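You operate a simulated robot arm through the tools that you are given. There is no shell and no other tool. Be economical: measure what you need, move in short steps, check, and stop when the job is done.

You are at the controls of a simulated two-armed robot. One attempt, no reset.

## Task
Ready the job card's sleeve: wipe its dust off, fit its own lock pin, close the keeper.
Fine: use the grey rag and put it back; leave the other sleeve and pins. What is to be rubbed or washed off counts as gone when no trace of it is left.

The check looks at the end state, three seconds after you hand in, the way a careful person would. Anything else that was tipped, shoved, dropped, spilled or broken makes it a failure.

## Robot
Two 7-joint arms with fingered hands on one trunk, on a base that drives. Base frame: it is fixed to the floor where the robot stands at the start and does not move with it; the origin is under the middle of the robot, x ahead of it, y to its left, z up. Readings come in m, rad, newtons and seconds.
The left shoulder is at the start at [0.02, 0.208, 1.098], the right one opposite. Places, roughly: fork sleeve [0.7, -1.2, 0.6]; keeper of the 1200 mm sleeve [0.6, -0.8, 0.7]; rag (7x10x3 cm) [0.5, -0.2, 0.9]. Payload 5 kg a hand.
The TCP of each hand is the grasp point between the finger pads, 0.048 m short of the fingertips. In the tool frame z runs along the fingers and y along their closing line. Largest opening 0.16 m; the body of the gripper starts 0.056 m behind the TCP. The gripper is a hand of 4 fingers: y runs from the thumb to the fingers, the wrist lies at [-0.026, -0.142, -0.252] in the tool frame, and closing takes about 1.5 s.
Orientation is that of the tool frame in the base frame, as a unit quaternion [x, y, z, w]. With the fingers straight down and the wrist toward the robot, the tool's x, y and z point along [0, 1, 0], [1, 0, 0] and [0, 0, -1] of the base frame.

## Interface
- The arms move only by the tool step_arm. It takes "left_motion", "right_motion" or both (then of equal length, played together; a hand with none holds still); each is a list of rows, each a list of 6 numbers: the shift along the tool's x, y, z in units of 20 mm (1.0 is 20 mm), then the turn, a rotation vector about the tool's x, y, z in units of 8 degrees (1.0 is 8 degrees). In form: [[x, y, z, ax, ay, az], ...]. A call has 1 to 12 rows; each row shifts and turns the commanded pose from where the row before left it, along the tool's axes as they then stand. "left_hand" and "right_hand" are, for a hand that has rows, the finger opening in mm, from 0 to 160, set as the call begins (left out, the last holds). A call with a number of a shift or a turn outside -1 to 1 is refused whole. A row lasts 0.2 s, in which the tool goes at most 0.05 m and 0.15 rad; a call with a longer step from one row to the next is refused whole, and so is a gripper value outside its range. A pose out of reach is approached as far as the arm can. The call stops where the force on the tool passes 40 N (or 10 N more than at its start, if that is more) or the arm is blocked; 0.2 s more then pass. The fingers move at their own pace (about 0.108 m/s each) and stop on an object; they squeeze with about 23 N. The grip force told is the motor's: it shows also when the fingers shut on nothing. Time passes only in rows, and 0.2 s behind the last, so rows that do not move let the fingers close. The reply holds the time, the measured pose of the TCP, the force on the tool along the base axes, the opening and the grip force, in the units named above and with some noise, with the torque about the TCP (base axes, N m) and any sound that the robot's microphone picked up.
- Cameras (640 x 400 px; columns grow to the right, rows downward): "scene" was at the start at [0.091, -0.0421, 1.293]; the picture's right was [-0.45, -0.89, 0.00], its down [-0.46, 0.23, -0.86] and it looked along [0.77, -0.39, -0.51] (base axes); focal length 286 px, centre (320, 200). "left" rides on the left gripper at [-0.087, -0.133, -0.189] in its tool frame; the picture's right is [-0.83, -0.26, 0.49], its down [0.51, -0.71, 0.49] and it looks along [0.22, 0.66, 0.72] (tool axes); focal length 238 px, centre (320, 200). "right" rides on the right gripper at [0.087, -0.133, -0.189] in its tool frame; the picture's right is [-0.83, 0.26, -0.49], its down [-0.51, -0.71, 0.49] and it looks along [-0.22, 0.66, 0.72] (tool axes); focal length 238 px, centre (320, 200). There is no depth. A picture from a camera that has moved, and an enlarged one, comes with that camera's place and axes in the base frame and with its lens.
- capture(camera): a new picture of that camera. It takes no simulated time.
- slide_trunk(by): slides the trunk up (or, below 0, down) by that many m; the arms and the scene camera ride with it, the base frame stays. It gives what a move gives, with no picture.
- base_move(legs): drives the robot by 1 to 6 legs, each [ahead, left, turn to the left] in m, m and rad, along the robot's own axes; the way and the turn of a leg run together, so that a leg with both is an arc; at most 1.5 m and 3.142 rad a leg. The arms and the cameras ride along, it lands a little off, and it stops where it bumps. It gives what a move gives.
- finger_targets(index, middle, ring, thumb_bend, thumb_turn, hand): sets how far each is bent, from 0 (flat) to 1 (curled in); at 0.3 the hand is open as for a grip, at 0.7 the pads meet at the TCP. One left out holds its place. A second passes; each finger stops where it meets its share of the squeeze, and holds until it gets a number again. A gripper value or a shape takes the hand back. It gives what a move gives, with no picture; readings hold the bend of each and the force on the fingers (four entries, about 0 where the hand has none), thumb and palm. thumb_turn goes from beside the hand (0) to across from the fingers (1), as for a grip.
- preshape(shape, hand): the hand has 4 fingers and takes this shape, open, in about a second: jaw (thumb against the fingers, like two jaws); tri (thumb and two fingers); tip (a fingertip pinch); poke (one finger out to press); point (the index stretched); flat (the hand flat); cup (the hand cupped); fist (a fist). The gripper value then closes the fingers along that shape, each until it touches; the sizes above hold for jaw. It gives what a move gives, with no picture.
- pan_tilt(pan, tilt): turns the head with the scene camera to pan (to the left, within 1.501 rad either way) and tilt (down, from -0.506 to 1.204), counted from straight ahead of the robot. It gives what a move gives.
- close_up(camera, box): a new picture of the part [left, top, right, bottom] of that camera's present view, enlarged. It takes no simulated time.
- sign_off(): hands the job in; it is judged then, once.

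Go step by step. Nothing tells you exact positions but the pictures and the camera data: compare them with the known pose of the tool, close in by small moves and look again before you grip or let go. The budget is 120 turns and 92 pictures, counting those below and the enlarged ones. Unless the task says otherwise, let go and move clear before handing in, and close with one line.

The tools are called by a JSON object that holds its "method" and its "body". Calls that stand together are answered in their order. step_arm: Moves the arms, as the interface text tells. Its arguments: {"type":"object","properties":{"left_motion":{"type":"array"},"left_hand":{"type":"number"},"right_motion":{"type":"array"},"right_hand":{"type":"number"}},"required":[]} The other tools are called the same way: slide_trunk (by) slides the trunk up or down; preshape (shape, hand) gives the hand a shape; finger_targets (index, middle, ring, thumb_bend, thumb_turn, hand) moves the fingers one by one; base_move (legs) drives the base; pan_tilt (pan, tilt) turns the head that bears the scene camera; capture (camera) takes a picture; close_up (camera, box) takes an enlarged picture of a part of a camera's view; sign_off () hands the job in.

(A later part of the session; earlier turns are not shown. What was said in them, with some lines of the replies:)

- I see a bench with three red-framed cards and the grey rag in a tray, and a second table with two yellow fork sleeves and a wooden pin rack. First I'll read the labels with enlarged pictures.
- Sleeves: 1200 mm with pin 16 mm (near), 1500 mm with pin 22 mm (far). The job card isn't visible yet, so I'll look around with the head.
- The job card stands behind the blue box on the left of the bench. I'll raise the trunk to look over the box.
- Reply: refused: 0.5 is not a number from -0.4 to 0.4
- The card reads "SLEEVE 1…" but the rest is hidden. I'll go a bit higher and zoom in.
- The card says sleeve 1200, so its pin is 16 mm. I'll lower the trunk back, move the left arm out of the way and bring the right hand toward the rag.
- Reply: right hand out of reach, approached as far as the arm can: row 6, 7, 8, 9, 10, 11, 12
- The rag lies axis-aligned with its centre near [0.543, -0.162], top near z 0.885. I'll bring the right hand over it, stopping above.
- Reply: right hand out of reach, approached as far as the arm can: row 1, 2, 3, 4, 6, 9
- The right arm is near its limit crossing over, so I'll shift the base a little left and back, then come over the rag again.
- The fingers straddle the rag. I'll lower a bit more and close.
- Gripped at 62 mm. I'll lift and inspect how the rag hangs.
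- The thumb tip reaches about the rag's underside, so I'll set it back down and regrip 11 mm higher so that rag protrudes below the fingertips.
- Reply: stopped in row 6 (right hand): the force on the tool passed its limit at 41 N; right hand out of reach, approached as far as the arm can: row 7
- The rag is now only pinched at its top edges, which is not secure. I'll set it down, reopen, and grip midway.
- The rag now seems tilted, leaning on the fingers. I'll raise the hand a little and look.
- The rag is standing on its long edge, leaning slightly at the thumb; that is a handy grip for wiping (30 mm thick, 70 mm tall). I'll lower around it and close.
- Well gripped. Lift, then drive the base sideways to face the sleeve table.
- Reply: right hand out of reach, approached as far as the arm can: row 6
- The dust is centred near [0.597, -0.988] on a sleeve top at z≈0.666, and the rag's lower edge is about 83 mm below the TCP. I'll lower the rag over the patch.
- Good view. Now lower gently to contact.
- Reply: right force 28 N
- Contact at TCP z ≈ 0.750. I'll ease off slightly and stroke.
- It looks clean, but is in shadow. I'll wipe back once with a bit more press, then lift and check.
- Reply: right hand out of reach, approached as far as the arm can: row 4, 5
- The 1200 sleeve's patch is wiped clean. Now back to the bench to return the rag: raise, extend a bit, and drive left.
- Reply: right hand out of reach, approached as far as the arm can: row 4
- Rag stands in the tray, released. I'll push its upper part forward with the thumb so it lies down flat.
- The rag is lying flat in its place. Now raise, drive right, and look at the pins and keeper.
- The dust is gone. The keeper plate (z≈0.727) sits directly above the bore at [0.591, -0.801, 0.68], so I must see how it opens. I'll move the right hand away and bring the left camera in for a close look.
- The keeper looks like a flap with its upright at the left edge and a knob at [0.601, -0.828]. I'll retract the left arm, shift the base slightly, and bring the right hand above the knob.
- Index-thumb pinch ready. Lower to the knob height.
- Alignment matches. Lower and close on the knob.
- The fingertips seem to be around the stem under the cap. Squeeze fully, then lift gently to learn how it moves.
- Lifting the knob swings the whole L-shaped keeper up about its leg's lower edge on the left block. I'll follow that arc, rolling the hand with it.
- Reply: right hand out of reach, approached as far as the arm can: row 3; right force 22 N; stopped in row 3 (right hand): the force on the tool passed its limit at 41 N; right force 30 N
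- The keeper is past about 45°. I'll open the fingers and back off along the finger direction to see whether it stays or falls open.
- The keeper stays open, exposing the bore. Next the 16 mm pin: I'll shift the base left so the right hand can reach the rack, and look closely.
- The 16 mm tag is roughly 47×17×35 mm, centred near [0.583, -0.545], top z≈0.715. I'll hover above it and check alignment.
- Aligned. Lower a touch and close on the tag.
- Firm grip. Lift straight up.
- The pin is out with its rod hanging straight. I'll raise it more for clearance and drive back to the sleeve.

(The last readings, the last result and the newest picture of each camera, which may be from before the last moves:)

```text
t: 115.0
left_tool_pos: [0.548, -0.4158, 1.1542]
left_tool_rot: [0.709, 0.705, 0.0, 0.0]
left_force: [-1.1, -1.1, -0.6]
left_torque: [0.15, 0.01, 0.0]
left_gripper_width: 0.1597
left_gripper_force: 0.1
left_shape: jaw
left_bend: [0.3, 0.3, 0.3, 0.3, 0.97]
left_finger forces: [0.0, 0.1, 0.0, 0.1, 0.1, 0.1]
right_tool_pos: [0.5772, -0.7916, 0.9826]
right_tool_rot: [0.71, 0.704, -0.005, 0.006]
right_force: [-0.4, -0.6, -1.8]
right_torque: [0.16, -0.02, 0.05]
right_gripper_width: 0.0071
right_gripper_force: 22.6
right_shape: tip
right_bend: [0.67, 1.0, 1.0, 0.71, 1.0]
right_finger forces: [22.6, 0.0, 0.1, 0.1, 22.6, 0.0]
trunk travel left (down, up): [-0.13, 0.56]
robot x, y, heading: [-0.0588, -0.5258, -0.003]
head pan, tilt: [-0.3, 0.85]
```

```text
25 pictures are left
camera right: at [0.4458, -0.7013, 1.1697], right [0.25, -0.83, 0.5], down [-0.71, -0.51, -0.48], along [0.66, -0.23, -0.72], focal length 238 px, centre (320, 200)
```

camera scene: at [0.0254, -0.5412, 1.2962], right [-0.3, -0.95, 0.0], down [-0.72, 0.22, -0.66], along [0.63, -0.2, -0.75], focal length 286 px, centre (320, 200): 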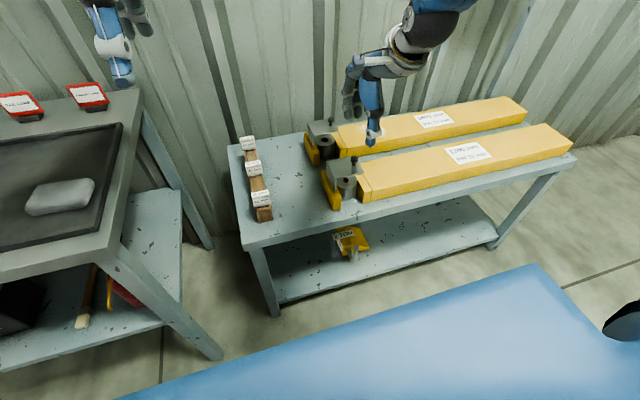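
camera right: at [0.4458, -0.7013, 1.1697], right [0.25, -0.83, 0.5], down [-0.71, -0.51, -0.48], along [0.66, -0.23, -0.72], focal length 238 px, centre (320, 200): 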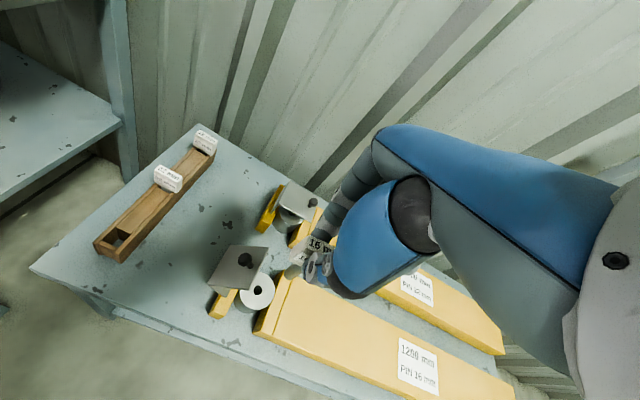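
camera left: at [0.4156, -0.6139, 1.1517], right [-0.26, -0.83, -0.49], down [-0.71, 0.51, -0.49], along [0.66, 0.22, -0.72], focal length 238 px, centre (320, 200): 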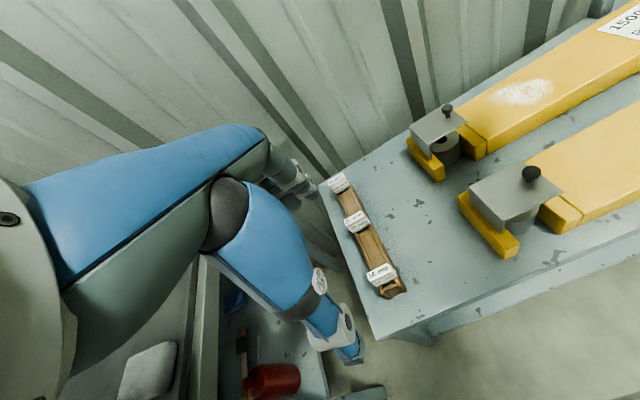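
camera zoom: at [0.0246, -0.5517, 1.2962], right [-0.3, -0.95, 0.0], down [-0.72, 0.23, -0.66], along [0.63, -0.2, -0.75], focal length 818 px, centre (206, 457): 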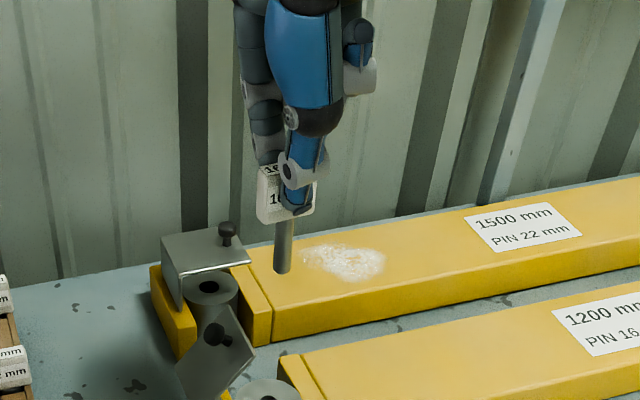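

{"method": "step_arm", "body": {"right_motion": [[-0.1, 0.3, 1, 0, 0, 0], [0, 0.3, 1, 0, 0, 0], [0, 0.3, 1, 0, 0, 0], [0, 0, 1, 0, 0, 0], [0, 0, 1, 0, 0, 0], [0, 0, 1, 0, 0, 0], [0, 0, 0.6, 0, 0, 0]]}}

{"method": "close_up", "body": {"camera": "scene", "box": [290, 90, 418, 190]}}

{"method": "close_up", "body": {"camera": "right", "box": [220, 220, 348, 320]}}

```text
t: 116.6
left_tool_pos: [0.5463, -0.4155, 1.1536]
left_tool_rot: [0.709, 0.705, 0.0, 0.001]
left_force: [0.1, -0.1, 0.0]
left_torque: [0.02, 0.04, 0.04]
left_gripper_width: 0.1598
left_gripper_force: 0.0
left_shape: jaw
left_bend: [0.3, 0.3, 0.3, 0.3, 0.98]
left_finger forces: [0.0, 0.0, 0.0, 0.1, 0.1, 0.1]
right_tool_pos: [0.5969, -0.7946, 0.8511]
right_tool_rot: [0.71, 0.704, -0.004, 0.006]
right_force: [0.4, -0.3, -1.9]
right_torque: [0.05, 0.05, -0.01]
right_gripper_width: 0.007
right_gripper_force: 22.3
right_shape: tip
right_bend: [0.67, 1.0, 1.0, 0.71, 1.0]
right_finger forces: [22.5, 0.1, 0.0, 0.0, 22.5, 0.0]
trunk travel left (down, up): [-0.13, 0.56]
robot x, y, heading: [-0.0634, -0.523, -0.007]
head pan, tilt: [-0.3, 0.85]
```

```text
4.00 times, centred on (354, 140) of scene
camera zoom: at [0.0248, -0.5506, 1.2962], right [-0.3, -0.95, 0.0], down [-0.72, 0.23, -0.66], along [0.63, -0.2, -0.75], focal length 1146 px, centre (184, 440)
```

zoom: 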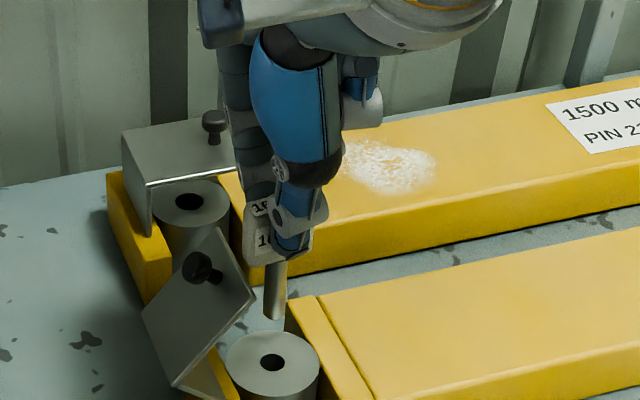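

```text
4.00 times, centred on (284, 270) of right
camera zoom: at [0.4643, -0.7043, 1.0378], right [0.25, -0.83, 0.5], down [-0.71, -0.51, -0.48], along [0.66, -0.23, -0.72], focal length 953 px, centre (464, -80)
```

zoom: 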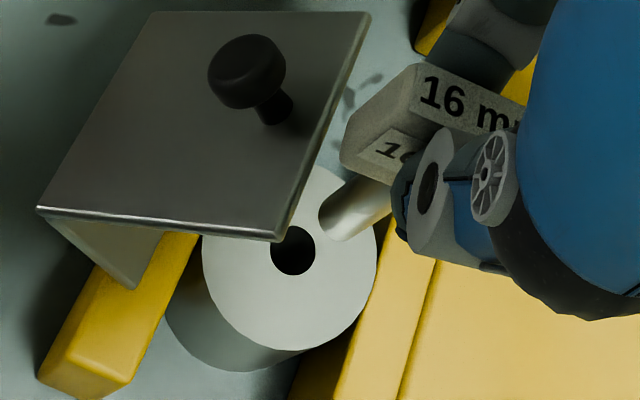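

Triangulated: bore at [0.599, -0.8005, 0.680], rod tip at [0.594, -0.797, 0.733]. Correct by (+5, -4) mm and lower to just above the bore.

{"method": "step_arm", "body": {"right_motion": [[-0.2, 0.27, 0.5, 0, 0, 0], [0, 0, 0.7, 0, 0, 0], [0, 0, 0.7, 0, 0, 0], [0, 0, 0, 0, 0, 0]]}}

{"method": "close_up", "body": {"camera": "scene", "box": [322, 140, 386, 190]}}

{"method": "close_up", "body": {"camera": "right", "box": [252, 230, 332, 280]}}

```text
t: 117.6
left_tool_pos: [0.5478, -0.4161, 1.1539]
left_tool_rot: [0.709, 0.705, 0.001, 0.001]
left_force: [-0.2, 1.1, -0.2]
left_torque: [0.03, -0.02, 0.0]
left_gripper_width: 0.1597
left_gripper_force: 0.1
left_shape: jaw
left_bend: [0.3, 0.3, 0.3, 0.3, 0.98]
left_finger forces: [0.0, 0.0, 0.1, 0.0, 0.0, 0.0]
right_tool_pos: [0.6018, -0.7994, 0.8124]
right_tool_rot: [0.71, 0.705, -0.005, 0.006]
right_force: [-1.1, 0.0, -1.3]
right_torque: [-0.03, 0.02, 0.02]
right_gripper_width: 0.0067
right_gripper_force: 22.3
right_shape: tip
right_bend: [0.67, 1.0, 1.0, 0.71, 1.0]
right_finger forces: [22.6, 0.0, 0.1, 0.1, 22.6, 0.0]
trunk travel left (down, up): [-0.13, 0.56]
robot x, y, heading: [-0.0603, -0.5252, -0.001]
head pan, tilt: [-0.3, 0.85]
```

```text
8.00 times, centred on (354, 165) of scene
camera zoom: at [0.0242, -0.5503, 1.2963], right [-0.3, -0.95, 0.0], down [-0.72, 0.23, -0.66], along [0.63, -0.2, -0.75], focal length 2291 px, centre (48, 480)
```

zoom: 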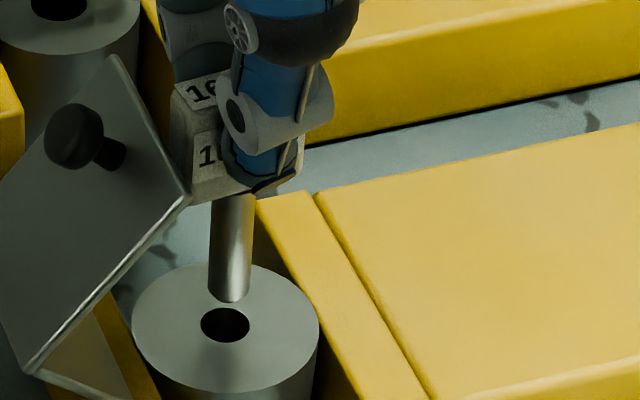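

```text
8.00 times, centred on (292, 255) of right
camera zoom: at [0.4694, -0.709, 0.9999], right [0.25, -0.83, 0.5], down [-0.71, -0.51, -0.48], along [0.66, -0.23, -0.72], focal length 1907 px, centre (544, -240)
```

zoom: 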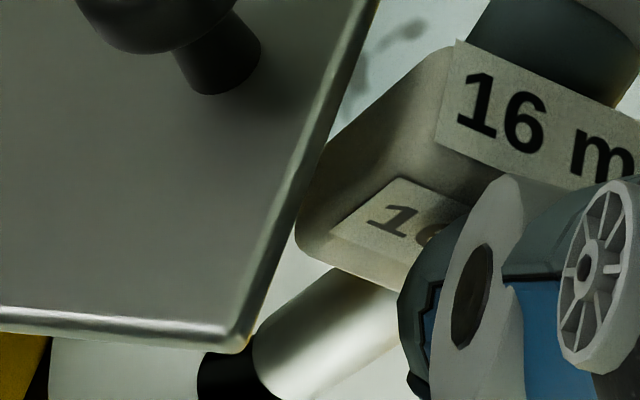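

{"method": "close_up", "body": {"camera": "right", "box": [244, 250, 324, 300]}}

```text
8.00 times, centred on (284, 275) of right
camera zoom: at [0.4694, -0.709, 0.9999], right [0.25, -0.83, 0.5], down [-0.71, -0.51, -0.48], along [0.66, -0.23, -0.72], focal length 1907 px, centre (608, -400)
```

zoom: 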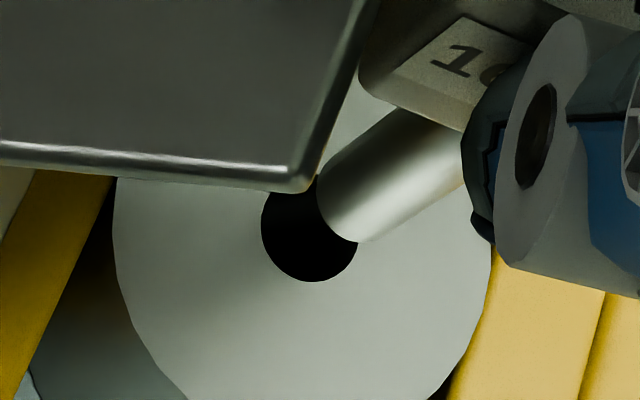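

Nearly aligned; the residual is about (+1.5, -1.5) mm, with ~3 mm clearance. Correct and descend gently.

{"method": "step_arm", "body": {"right_motion": [[-0.08, 0.07, 0.2, 0, 0, 0], [0, 0, 0.3, 0, 0, 0], [0, 0, 0.3, 0, 0, 0], [0, 0, 0.3, 0, 0, 0], [0, 0, 0.3, 0, 0, 0]]}}

```text
t: 118.8
left_tool_pos: [0.5474, -0.4156, 1.1531]
left_tool_rot: [0.709, 0.705, 0.001, 0.0]
left_force: [0.4, -0.6, -0.2]
left_torque: [-0.02, -0.01, -0.03]
left_gripper_width: 0.1595
left_gripper_force: 0.2
left_shape: jaw
left_bend: [0.3, 0.3, 0.3, 0.3, 0.98]
left_finger forces: [0.1, 0.1, 0.1, 0.0, 0.1, 0.0]
right_tool_pos: [0.6029, -0.8017, 0.7858]
right_tool_rot: [0.709, 0.705, -0.004, 0.006]
right_force: [-0.5, 0.5, -2.7]
right_torque: [0.05, 0.13, 0.03]
right_gripper_width: 0.007
right_gripper_force: 23.0
right_shape: tip
right_bend: [0.67, 1.0, 1.0, 0.71, 1.0]
right_finger forces: [22.4, 0.1, 0.0, 0.0, 23.1, 0.0]
trunk travel left (down, up): [-0.13, 0.56]
robot x, y, heading: [-0.0569, -0.5237, -0.011]
head pan, tilt: [-0.3, 0.85]
```

The tip has entered the bore without force. Continue down until it seats.

{"method": "step_arm", "body": {"right_motion": [[0, 0, 0.4, 0, 0, 0], [0, 0, 0.4, 0, 0, 0], [0, 0, 0.3, 0, 0, 0], [0, 0, 0.3, 0, 0, 0], [0, 0, 0.2, 0, 0, 0]]}}

{"method": "close_up", "body": {"camera": "scene", "box": [306, 125, 402, 200]}}

```text
t: 120.0
left_tool_pos: [0.5469, -0.4159, 1.1531]
left_tool_rot: [0.709, 0.705, 0.0, 0.0]
left_force: [0.3, -0.5, -0.8]
left_torque: [-0.01, 0.0, -0.05]
left_gripper_width: 0.1599
left_gripper_force: 0.1
left_shape: jaw
left_bend: [0.3, 0.3, 0.3, 0.3, 0.98]
left_finger forces: [0.1, 0.0, 0.0, 0.0, 0.1, 0.0]
right_tool_pos: [0.6023, -0.8014, 0.7524]
right_tool_rot: [0.71, 0.705, -0.004, 0.006]
right_force: [-3.2, 2.3, -0.5]
right_torque: [0.12, 0.2, -0.01]
right_gripper_width: 0.007
right_gripper_force: 23.3
right_shape: tip
right_bend: [0.67, 1.0, 1.0, 0.71, 1.0]
right_finger forces: [22.3, 0.1, 0.1, 0.1, 25.3, 0.1]
trunk travel left (down, up): [-0.13, 0.56]
robot x, y, heading: [-0.0619, -0.5259, -0.003]
head pan, tilt: [-0.3, 0.85]
```

```text
5.33 times, centred on (354, 162) of scene
camera zoom: at [0.0244, -0.5504, 1.2963], right [-0.3, -0.95, 0.0], down [-0.72, 0.23, -0.66], along [0.63, -0.2, -0.75], focal length 1528 px, centre (139, 400)
```

zoom: 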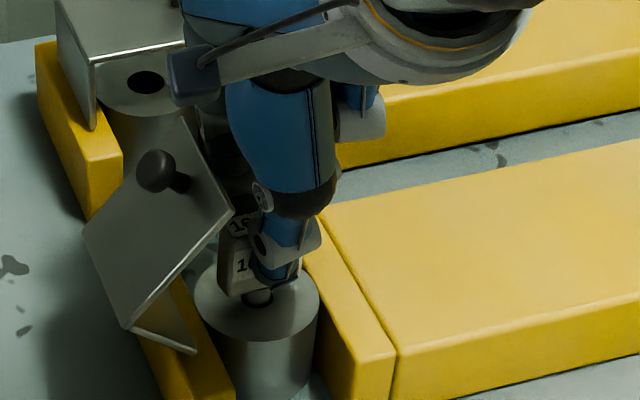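

{"method": "step_arm", "body": {"right_motion": [[0, 0, 0.15, 0, 0, 0], [0, 0, 0.15, 0, 0, 0], [0, 0, 0.1, 0, 0, 0], [0, 0, 0, 0, 0, 0]]}}

```text
t: 121.0
left_tool_pos: [0.5472, -0.4154, 1.1541]
left_tool_rot: [0.709, 0.705, 0.0, 0.001]
left_force: [0.4, 0.2, 0.4]
left_torque: [-0.03, -0.01, -0.03]
left_gripper_width: 0.1597
left_gripper_force: 0.0
left_shape: jaw
left_bend: [0.3, 0.3, 0.3, 0.3, 0.98]
left_finger forces: [0.0, 0.0, 0.0, 0.0, 0.0, 0.0]
right_tool_pos: [0.6013, -0.802, 0.7451]
right_tool_rot: [0.709, 0.705, -0.005, 0.006]
right_force: [-8.1, 4.4, 2.1]
right_torque: [0.21, 0.38, -0.03]
right_gripper_width: 0.0069
right_gripper_force: 22.4
right_shape: tip
right_bend: [0.67, 1.0, 1.0, 0.71, 1.0]
right_finger forces: [21.7, 0.1, 0.0, 0.0, 29.3, 0.1]
trunk travel left (down, up): [-0.13, 0.56]
robot x, y, heading: [-0.0612, -0.526, -0.003]
head pan, tilt: [-0.3, 0.85]
```

Side load is building; ease the hand -x/+y by about 1.5 mm and go on.

{"method": "step_arm", "body": {"right_motion": [[0.05, -0.1, 0, 0, 0, 0], [0, 0, 0.1, 0, 0, 0], [0, 0, 0.1, 0, 0, 0], [0, 0, 0, 0, 0, 0]]}}

{"method": "close_up", "body": {"camera": "scene", "box": [322, 150, 386, 200]}}

```text
t: 122.0
left_tool_pos: [0.5458, -0.4143, 1.154]
left_tool_rot: [0.709, 0.705, 0.0, 0.001]
left_force: [0.6, 0.0, 0.0]
left_torque: [0.04, 0.01, -0.01]
left_gripper_width: 0.1599
left_gripper_force: 0.1
left_shape: jaw
left_bend: [0.3, 0.3, 0.3, 0.3, 0.98]
left_finger forces: [0.0, 0.0, 0.0, 0.0, 0.1, 0.0]
right_tool_pos: [0.6004, -0.8029, 0.7417]
right_tool_rot: [0.71, 0.705, -0.004, 0.006]
right_force: [-4.6, 3.1, 10.2]
right_torque: [0.01, 0.14, -0.02]
right_gripper_width: 0.0072
right_gripper_force: 23.1
right_shape: tip
right_bend: [0.67, 1.0, 1.0, 0.71, 1.0]
right_finger forces: [24.4, 0.1, 0.1, 0.0, 28.3, 0.0]
trunk travel left (down, up): [-0.13, 0.56]
robot x, y, heading: [-0.0609, -0.528, -0.001]
head pan, tilt: [-0.3, 0.85]
```

```text
8.00 times, centred on (354, 175) of scene
camera zoom: at [0.0237, -0.5501, 1.2964], right [-0.3, -0.95, 0.0], down [-0.72, 0.23, -0.66], along [0.63, -0.2, -0.75], focal length 2291 px, centre (48, 400)
```

zoom: 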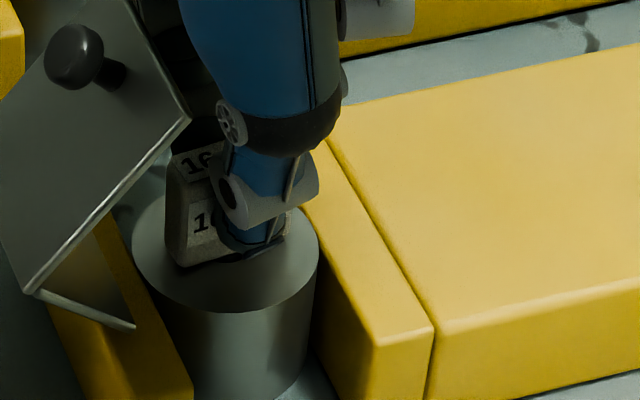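

The tag is seated on the barrel. Release and withdraw upward.

{"method": "step_arm", "body": {"right_motion": [[0, 0, 0, 0, 0, 0], [0, 0, 0, 0, 0, 0], [0, 0, 0, 0, 0, 0], [0, 0, 0, 0, 0, 0], [0, 0, -0.5, 0, 0, 0], [0, 0, -1, 0, 0, 0], [0, 0, -1, 0, 0, 0], [0, 0, -1, 0, 0, 0], [-0.5, 0, -1, 0, 0, 0], [-0.5, 0, -1, 0, 0, 0], [-0.5, 0, -1, 0, 0, 0]], "right_hand": 80}}

{"method": "close_up", "body": {"camera": "scene", "box": [306, 125, 402, 200]}}

```text
t: 124.4
left_tool_pos: [0.5469, -0.4159, 1.1534]
left_tool_rot: [0.709, 0.706, 0.001, 0.0]
left_force: [-0.5, -0.9, 0.6]
left_torque: [0.03, -0.02, -0.02]
left_gripper_width: 0.1595
left_gripper_force: 0.0
left_shape: jaw
left_bend: [0.3, 0.3, 0.3, 0.3, 0.98]
left_finger forces: [0.1, 0.0, 0.0, 0.0, 0.0, 0.1]
right_tool_pos: [0.5989, -0.8307, 0.872]
right_tool_rot: [0.71, 0.705, -0.004, 0.006]
right_force: [-1.6, -0.5, -0.9]
right_torque: [0.04, -0.04, 0.01]
right_gripper_width: 0.0798
right_gripper_force: 0.1
right_shape: tip
right_bend: [0.73, 0.98, 0.99, 0.7, 1.0]
right_finger forces: [0.0, 0.1, 0.1, 0.1, 0.0, 0.1]
trunk travel left (down, up): [-0.13, 0.56]
robot x, y, heading: [-0.0618, -0.5276, -0.002]
head pan, tilt: [-0.3, 0.85]
```

```text
5.33 times, centred on (354, 162) of scene
camera zoom: at [0.024, -0.5507, 1.2963], right [-0.3, -0.95, 0.0], down [-0.72, 0.23, -0.66], along [0.63, -0.2, -0.75], focal length 1528 px, centre (139, 400)
```

zoom: 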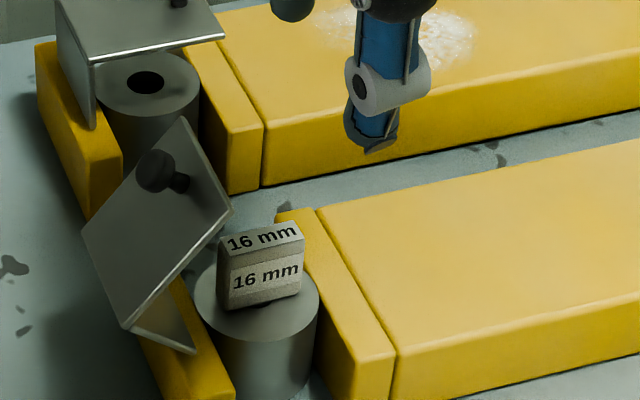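

Pin fitted. Now to close the keeper I'll push its knob from the left (-y) with closed fingertips. First raise, shift base left 0.1 m, and go down on the knob's left side.

{"method": "step_arm", "body": {"right_motion": [[0, 0, -1, 0, 0, 0], [0, 0, -1, 0, 0, 0], [0, 0, -1, 0, 0, 0], [0, 0, 0, 0, 0, 0]], "right_hand": 0}}

{"method": "base_move", "body": {"legs": [[0, 0.1, 0]]}}

{"method": "step_arm", "body": {"right_motion": [[1, 0, 0, 0, 0, 0], [1, 0, 0, 0, 0, 0], [0.2, 0, 1, 0, 0, 0], [0, 0, 1, 0, 0, 0], [0, 0, 1, 0, 0, 0]]}}

{"method": "close_up", "body": {"camera": "scene", "box": [300, 100, 428, 200]}}

```text
t: 125.4
left_tool_pos: [0.5483, -0.4163, 1.1529]
left_tool_rot: [0.709, 0.705, 0.001, 0.0]
left_force: [-0.9, -0.2, 0.3]
left_torque: [-0.01, 0.01, 0.05]
left_gripper_width: 0.1597
left_gripper_force: 0.1
left_shape: jaw
left_bend: [0.3, 0.3, 0.3, 0.3, 0.98]
left_finger forces: [0.1, 0.1, 0.1, 0.0, 0.1, 0.1]
right_tool_pos: [0.6004, -0.8298, 0.9311]
right_tool_rot: [0.71, 0.704, -0.005, 0.006]
right_force: [0.1, -0.7, -0.6]
right_torque: [0.02, 0.04, 0.0]
right_gripper_width: 0.0
right_gripper_force: 23.1
right_shape: tip
right_bend: [0.7, 1.0, 1.0, 0.62, 1.0]
right_finger forces: [0.0, 0.0, 0.1, 0.1, 0.0, 0.1]
trunk travel left (down, up): [-0.13, 0.56]
robot x, y, heading: [-0.0616, -0.5264, -0.009]
head pan, tilt: [-0.3, 0.85]
```

```text
t: 126.6
left_tool_pos: [0.5475, -0.3129, 1.1538]
left_tool_rot: [0.708, 0.706, -0.001, 0.001]
left_force: [0.9, 1.3, -0.4]
left_torque: [-0.17, 0.02, -0.04]
left_gripper_width: 0.16
left_gripper_force: 0.0
left_shape: jaw
left_bend: [0.3, 0.3, 0.3, 0.3, 0.97]
left_finger forces: [0.0, 0.1, 0.1, 0.0, 0.0, 0.0]
right_tool_pos: [0.5995, -0.7282, 0.9327]
right_tool_rot: [0.709, 0.705, -0.005, 0.006]
right_force: [-1.2, 1.6, 0.3]
right_torque: [-0.17, 0.02, -0.06]
right_gripper_width: 0.0
right_gripper_force: 23.0
right_shape: tip
right_bend: [0.7, 1.0, 1.0, 0.62, 1.0]
right_finger forces: [0.0, 0.1, 0.0, 0.0, 0.0, 0.1]
trunk travel left (down, up): [-0.13, 0.56]
robot x, y, heading: [-0.0591, -0.4275, -0.003]
head pan, tilt: [-0.3, 0.85]
```

```text
t: 127.8
left_tool_pos: [0.5486, -0.3147, 1.1534]
left_tool_rot: [0.708, 0.706, 0.0, 0.0]
left_force: [0.0, 0.5, -0.5]
left_torque: [0.03, 0.02, 0.03]
left_gripper_width: 0.1596
left_gripper_force: 0.0
left_shape: jaw
left_bend: [0.3, 0.3, 0.3, 0.3, 0.97]
left_finger forces: [0.1, 0.1, 0.0, 0.0, 0.1, 0.0]
right_tool_pos: [0.6018, -0.6854, 0.8706]
right_tool_rot: [0.71, 0.704, -0.004, 0.005]
right_force: [0.2, -1.1, -0.4]
right_torque: [0.0, 0.01, 0.02]
right_gripper_width: 0.0001
right_gripper_force: 23.1
right_shape: tip
right_bend: [0.7, 1.0, 1.0, 0.62, 1.0]
right_finger forces: [0.0, 0.0, 0.0, 0.1, 0.0, 0.0]
trunk travel left (down, up): [-0.13, 0.56]
robot x, y, heading: [-0.0591, -0.4279, 0.001]
head pan, tilt: [-0.3, 0.85]
```

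```text
4.00 times, centred on (364, 150) of scene
camera zoom: at [0.0257, -0.4505, 1.2962], right [-0.3, -0.95, 0.0], down [-0.72, 0.23, -0.66], along [0.63, -0.2, -0.75], focal length 1146 px, centre (144, 400)
```

zoom: 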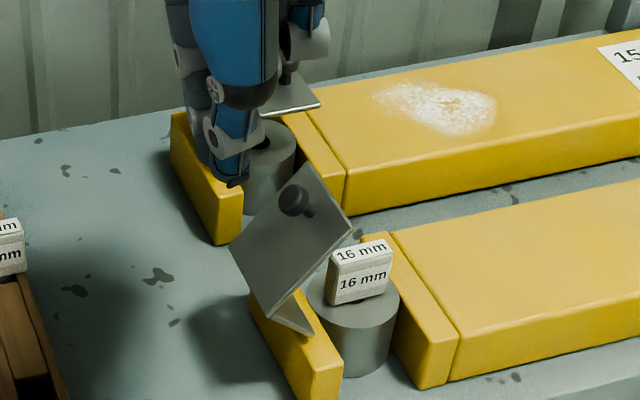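

{"method": "step_arm", "body": {"right_motion": [[0, 0, 1, 0, 0, 0], [0, 0, 1, 0, 0, 0], [-0.8, 0, 0, 0, 0, 0], [-0.8, 0, 0, 0, 0, 0], [-0.6, 0, 0, 0, 0, 0], [-0.6, 0, 0, 0, 0, 0], [-0.6, 0, 0, 0, 0, 0]]}}

{"method": "close_up", "body": {"camera": "scene", "box": [300, 100, 428, 200]}}

```text
t: 129.4
left_tool_pos: [0.5472, -0.3152, 1.1535]
left_tool_rot: [0.708, 0.706, 0.0, 0.0]
left_force: [0.4, -0.7, -0.2]
left_torque: [0.02, -0.01, 0.02]
left_gripper_width: 0.1596
left_gripper_force: 0.0
left_shape: jaw
left_bend: [0.3, 0.3, 0.3, 0.3, 0.97]
left_finger forces: [0.0, 0.0, 0.0, 0.1, 0.0, 0.1]
right_tool_pos: [0.6002, -0.7544, 0.8311]
right_tool_rot: [0.709, 0.705, -0.005, 0.006]
right_force: [0.1, -0.6, 0.3]
right_torque: [0.07, 0.02, 0.04]
right_gripper_width: 0.0
right_gripper_force: 23.0
right_shape: tip
right_bend: [0.7, 1.0, 1.0, 0.62, 1.0]
right_finger forces: [0.0, 0.1, 0.1, 0.0, 0.0, 0.0]
trunk travel left (down, up): [-0.13, 0.56]
robot x, y, heading: [-0.0578, -0.4257, 0.0]
head pan, tilt: [-0.3, 0.85]
```

```text
4.00 times, centred on (364, 150) of scene
camera zoom: at [0.025, -0.4506, 1.2963], right [-0.3, -0.95, 0.0], down [-0.72, 0.23, -0.66], along [0.63, -0.2, -0.75], focal length 1146 px, centre (144, 400)
```

zoom: 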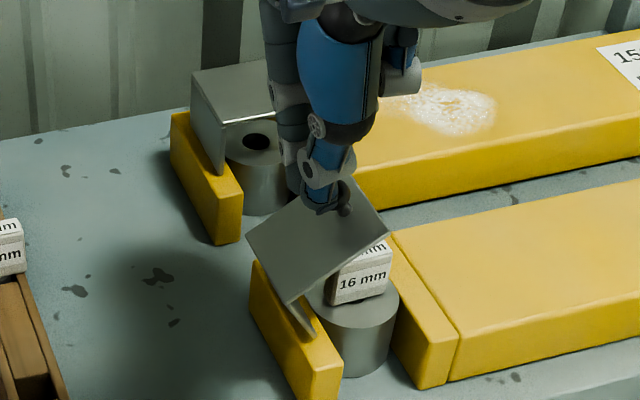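

It is swinging closed under light push. Continue along the arc, slightly downwards.

{"method": "step_arm", "body": {"right_motion": [[-0.6, 0, 0.1, 0, 0, 0], [-0.6, 0, 0.2, 0, 0, 0], [-0.5, 0, 0.3, 0, 0, 0], [-0.5, 0, 0.3, 0, 0, 0]]}}

{"method": "close_up", "body": {"camera": "scene", "box": [300, 100, 428, 200]}}

```text
t: 130.4
left_tool_pos: [0.5486, -0.3148, 1.154]
left_tool_rot: [0.708, 0.706, 0.0, 0.001]
left_force: [0.8, -0.3, 1.2]
left_torque: [0.01, 0.02, 0.0]
left_gripper_width: 0.1597
left_gripper_force: 0.1
left_shape: jaw
left_bend: [0.3, 0.3, 0.3, 0.3, 0.97]
left_finger forces: [0.0, 0.0, 0.0, 0.1, 0.0, 0.0]
right_tool_pos: [0.5999, -0.7987, 0.8143]
right_tool_rot: [0.709, 0.705, -0.004, 0.005]
right_force: [1.0, -0.1, -0.6]
right_torque: [0.02, 0.01, 0.03]
right_gripper_width: 0.0
right_gripper_force: 23.7
right_shape: tip
right_bend: [0.7, 1.0, 1.0, 0.62, 1.0]
right_finger forces: [0.1, 0.0, 0.0, 0.1, 0.1, 0.0]
trunk travel left (down, up): [-0.13, 0.56]
robot x, y, heading: [-0.0594, -0.4263, -0.004]
head pan, tilt: [-0.3, 0.85]
```

```text
4.00 times, centred on (364, 150) of scene
camera zoom: at [0.0251, -0.4506, 1.2963], right [-0.3, -0.95, 0.0], down [-0.72, 0.23, -0.66], along [0.63, -0.2, -0.75], focal length 1146 px, centre (144, 400)
```

zoom: 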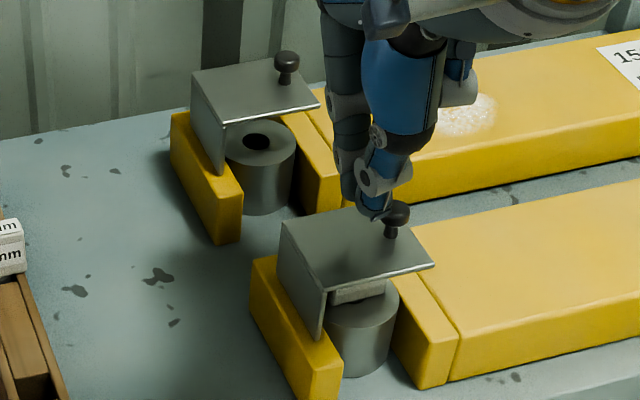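

The keeper has dropped closed over the pin. I'll press lightly on the plate to make sure it's fully down, then withdraw.

{"method": "step_arm", "body": {"right_motion": [[0.5, 0, 0.3, 0, 0, 0], [0, 0, 0.5, 0, 0, 0], [0, 0, 0.5, 0, 0, 0], [0, 0, 0.3, 0, 0, 0], [0, 0, 0.2, 0, 0, 0], [0, 0, 0.1, 0, 0, 0]]}}

```text
t: 131.6
left_tool_pos: [0.546, -0.3158, 1.1543]
left_tool_rot: [0.709, 0.705, 0.001, 0.0]
left_force: [0.1, 0.4, -0.5]
left_torque: [0.04, 0.08, 0.0]
left_gripper_width: 0.1597
left_gripper_force: 0.0
left_shape: jaw
left_bend: [0.3, 0.3, 0.3, 0.3, 0.97]
left_finger forces: [0.1, 0.0, 0.0, 0.1, 0.0, 0.0]
right_tool_pos: [0.6045, -0.788, 0.7848]
right_tool_rot: [0.71, 0.704, 0.0, 0.011]
right_force: [-4.1, -0.2, 21.1]
right_torque: [0.16, 0.66, 0.0]
right_gripper_width: 0.0
right_gripper_force: 23.0
right_shape: tip
right_bend: [0.7, 1.0, 1.0, 0.62, 1.0]
right_finger forces: [0.1, 0.1, 0.1, 0.1, 0.0, 0.0]
trunk travel left (down, up): [-0.13, 0.56]
robot x, y, heading: [-0.0603, -0.4243, -0.004]
head pan, tilt: [-0.3, 0.85]
stopped in row 6 (right hand): the force on the tool passed its limit at 44 N (the readings are from after the stop); the commanded pose is now the measured one
```

Fully down (it held 40 N). Withdraw up and check everything with pictures.

{"method": "step_arm", "body": {"right_motion": [[0, 0, -0.5, 0, 0, 0], [0, 0, -1, 0, 0, 0], [0, 0, -1, 0, 0, 0], [0, 0, -1, 0, 0, 0], [0, 0, -1, 0, 0, 0], [0, 0, -1, 0, 0, 0], [-1, 0, -1, 0, 0, 0], [-1, -1, -1, 0, 0, 0], [-1, -1, -1, 0, 0, 0], [-1, -1, 0, 0, 0, 0], [-1, -1, 0, 0, 0, 0], [-1, -1, 0, 0, 0, 0]]}}

{"method": "capture", "body": {"camera": "scene"}}

{"method": "close_up", "body": {"camera": "scene", "box": [330, 100, 490, 200]}}

```text
t: 134.2
left_tool_pos: [0.5478, -0.3166, 1.155]
left_tool_rot: [0.709, 0.705, 0.001, 0.001]
left_force: [-0.9, 0.4, 0.7]
left_torque: [0.07, -0.04, 0.02]
left_gripper_width: 0.1597
left_gripper_force: 0.0
left_shape: jaw
left_bend: [0.3, 0.3, 0.3, 0.3, 0.97]
left_finger forces: [0.0, 0.1, 0.0, 0.0, 0.0, 0.1]
right_tool_pos: [0.5005, -0.9059, 0.9542]
right_tool_rot: [0.709, 0.705, -0.003, 0.008]
right_force: [-0.2, -1.4, 0.0]
right_torque: [0.04, 0.01, -0.01]
right_gripper_width: 0.0
right_gripper_force: 23.4
right_shape: tip
right_bend: [0.7, 1.0, 1.0, 0.62, 1.0]
right_finger forces: [0.0, 0.0, 0.0, 0.1, 0.0, 0.0]
trunk travel left (down, up): [-0.13, 0.56]
robot x, y, heading: [-0.0602, -0.4281, -0.006]
head pan, tilt: [-0.3, 0.85]
```

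```text
13 pictures are left
camera scene: at [0.0243, -0.4511, 1.2963], right [-0.3, -0.95, 0.0], down [-0.72, 0.23, -0.66], along [0.63, -0.2, -0.75], focal length 286 px, centre (320, 200)
```

scene: 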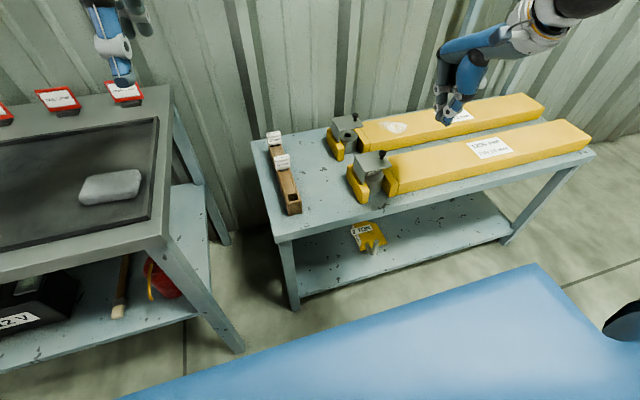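

```text
4.00 times, centred on (410, 150) of scene
camera zoom: at [0.0243, -0.4511, 1.2963], right [-0.3, -0.95, 0.0], down [-0.72, 0.23, -0.66], along [0.63, -0.2, -0.75], focal length 1146 px, centre (-40, 400)
```

zoom: 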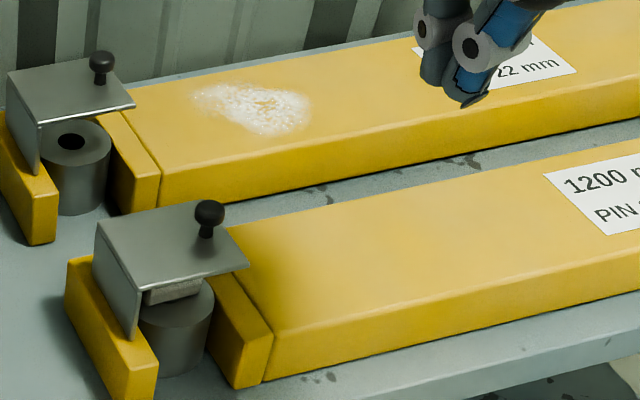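

All looks in place. One last enlarged look at the wiped area and at the keeper.

{"method": "close_up", "body": {"camera": "scene", "box": [382, 130, 478, 190]}}

{"method": "close_up", "body": {"camera": "scene", "box": [340, 140, 404, 210]}}

```text
6.67 times, centred on (430, 160) of scene
camera zoom: at [0.0243, -0.4511, 1.2963], right [-0.3, -0.95, 0.0], down [-0.72, 0.23, -0.66], along [0.63, -0.2, -0.75], focal length 1910 px, centre (-413, 467)
```

zoom: 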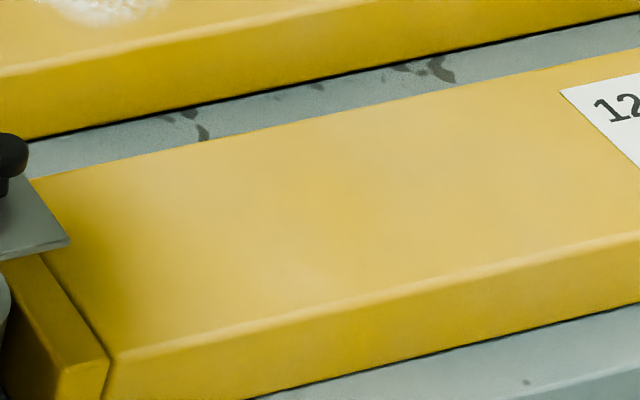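

```text
5.71 times, centred on (372, 175) of scene
camera zoom: at [0.0243, -0.4511, 1.2963], right [-0.3, -0.95, 0.0], down [-0.72, 0.23, -0.66], along [0.63, -0.2, -0.75], focal length 1637 px, centre (23, 343)
```

zoom: 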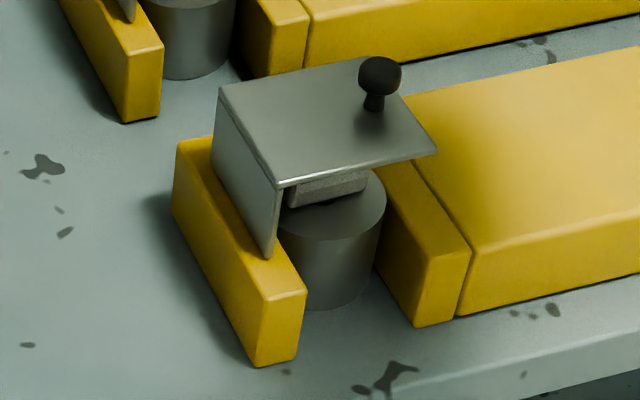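

The wiped area shows no trace of dust, the 16 mm pin is seated under the closed keeper, and the rag is back in its tray. Handing in.

{"method": "sign_off", "body": {}}

```text
The job is handed in.
```

The job card's 1200 mm sleeve is ready: its dust is wiped off, its 16 mm pin is fitted, the keeper is closed over it, and the grey rag is lying flat back in the tray.
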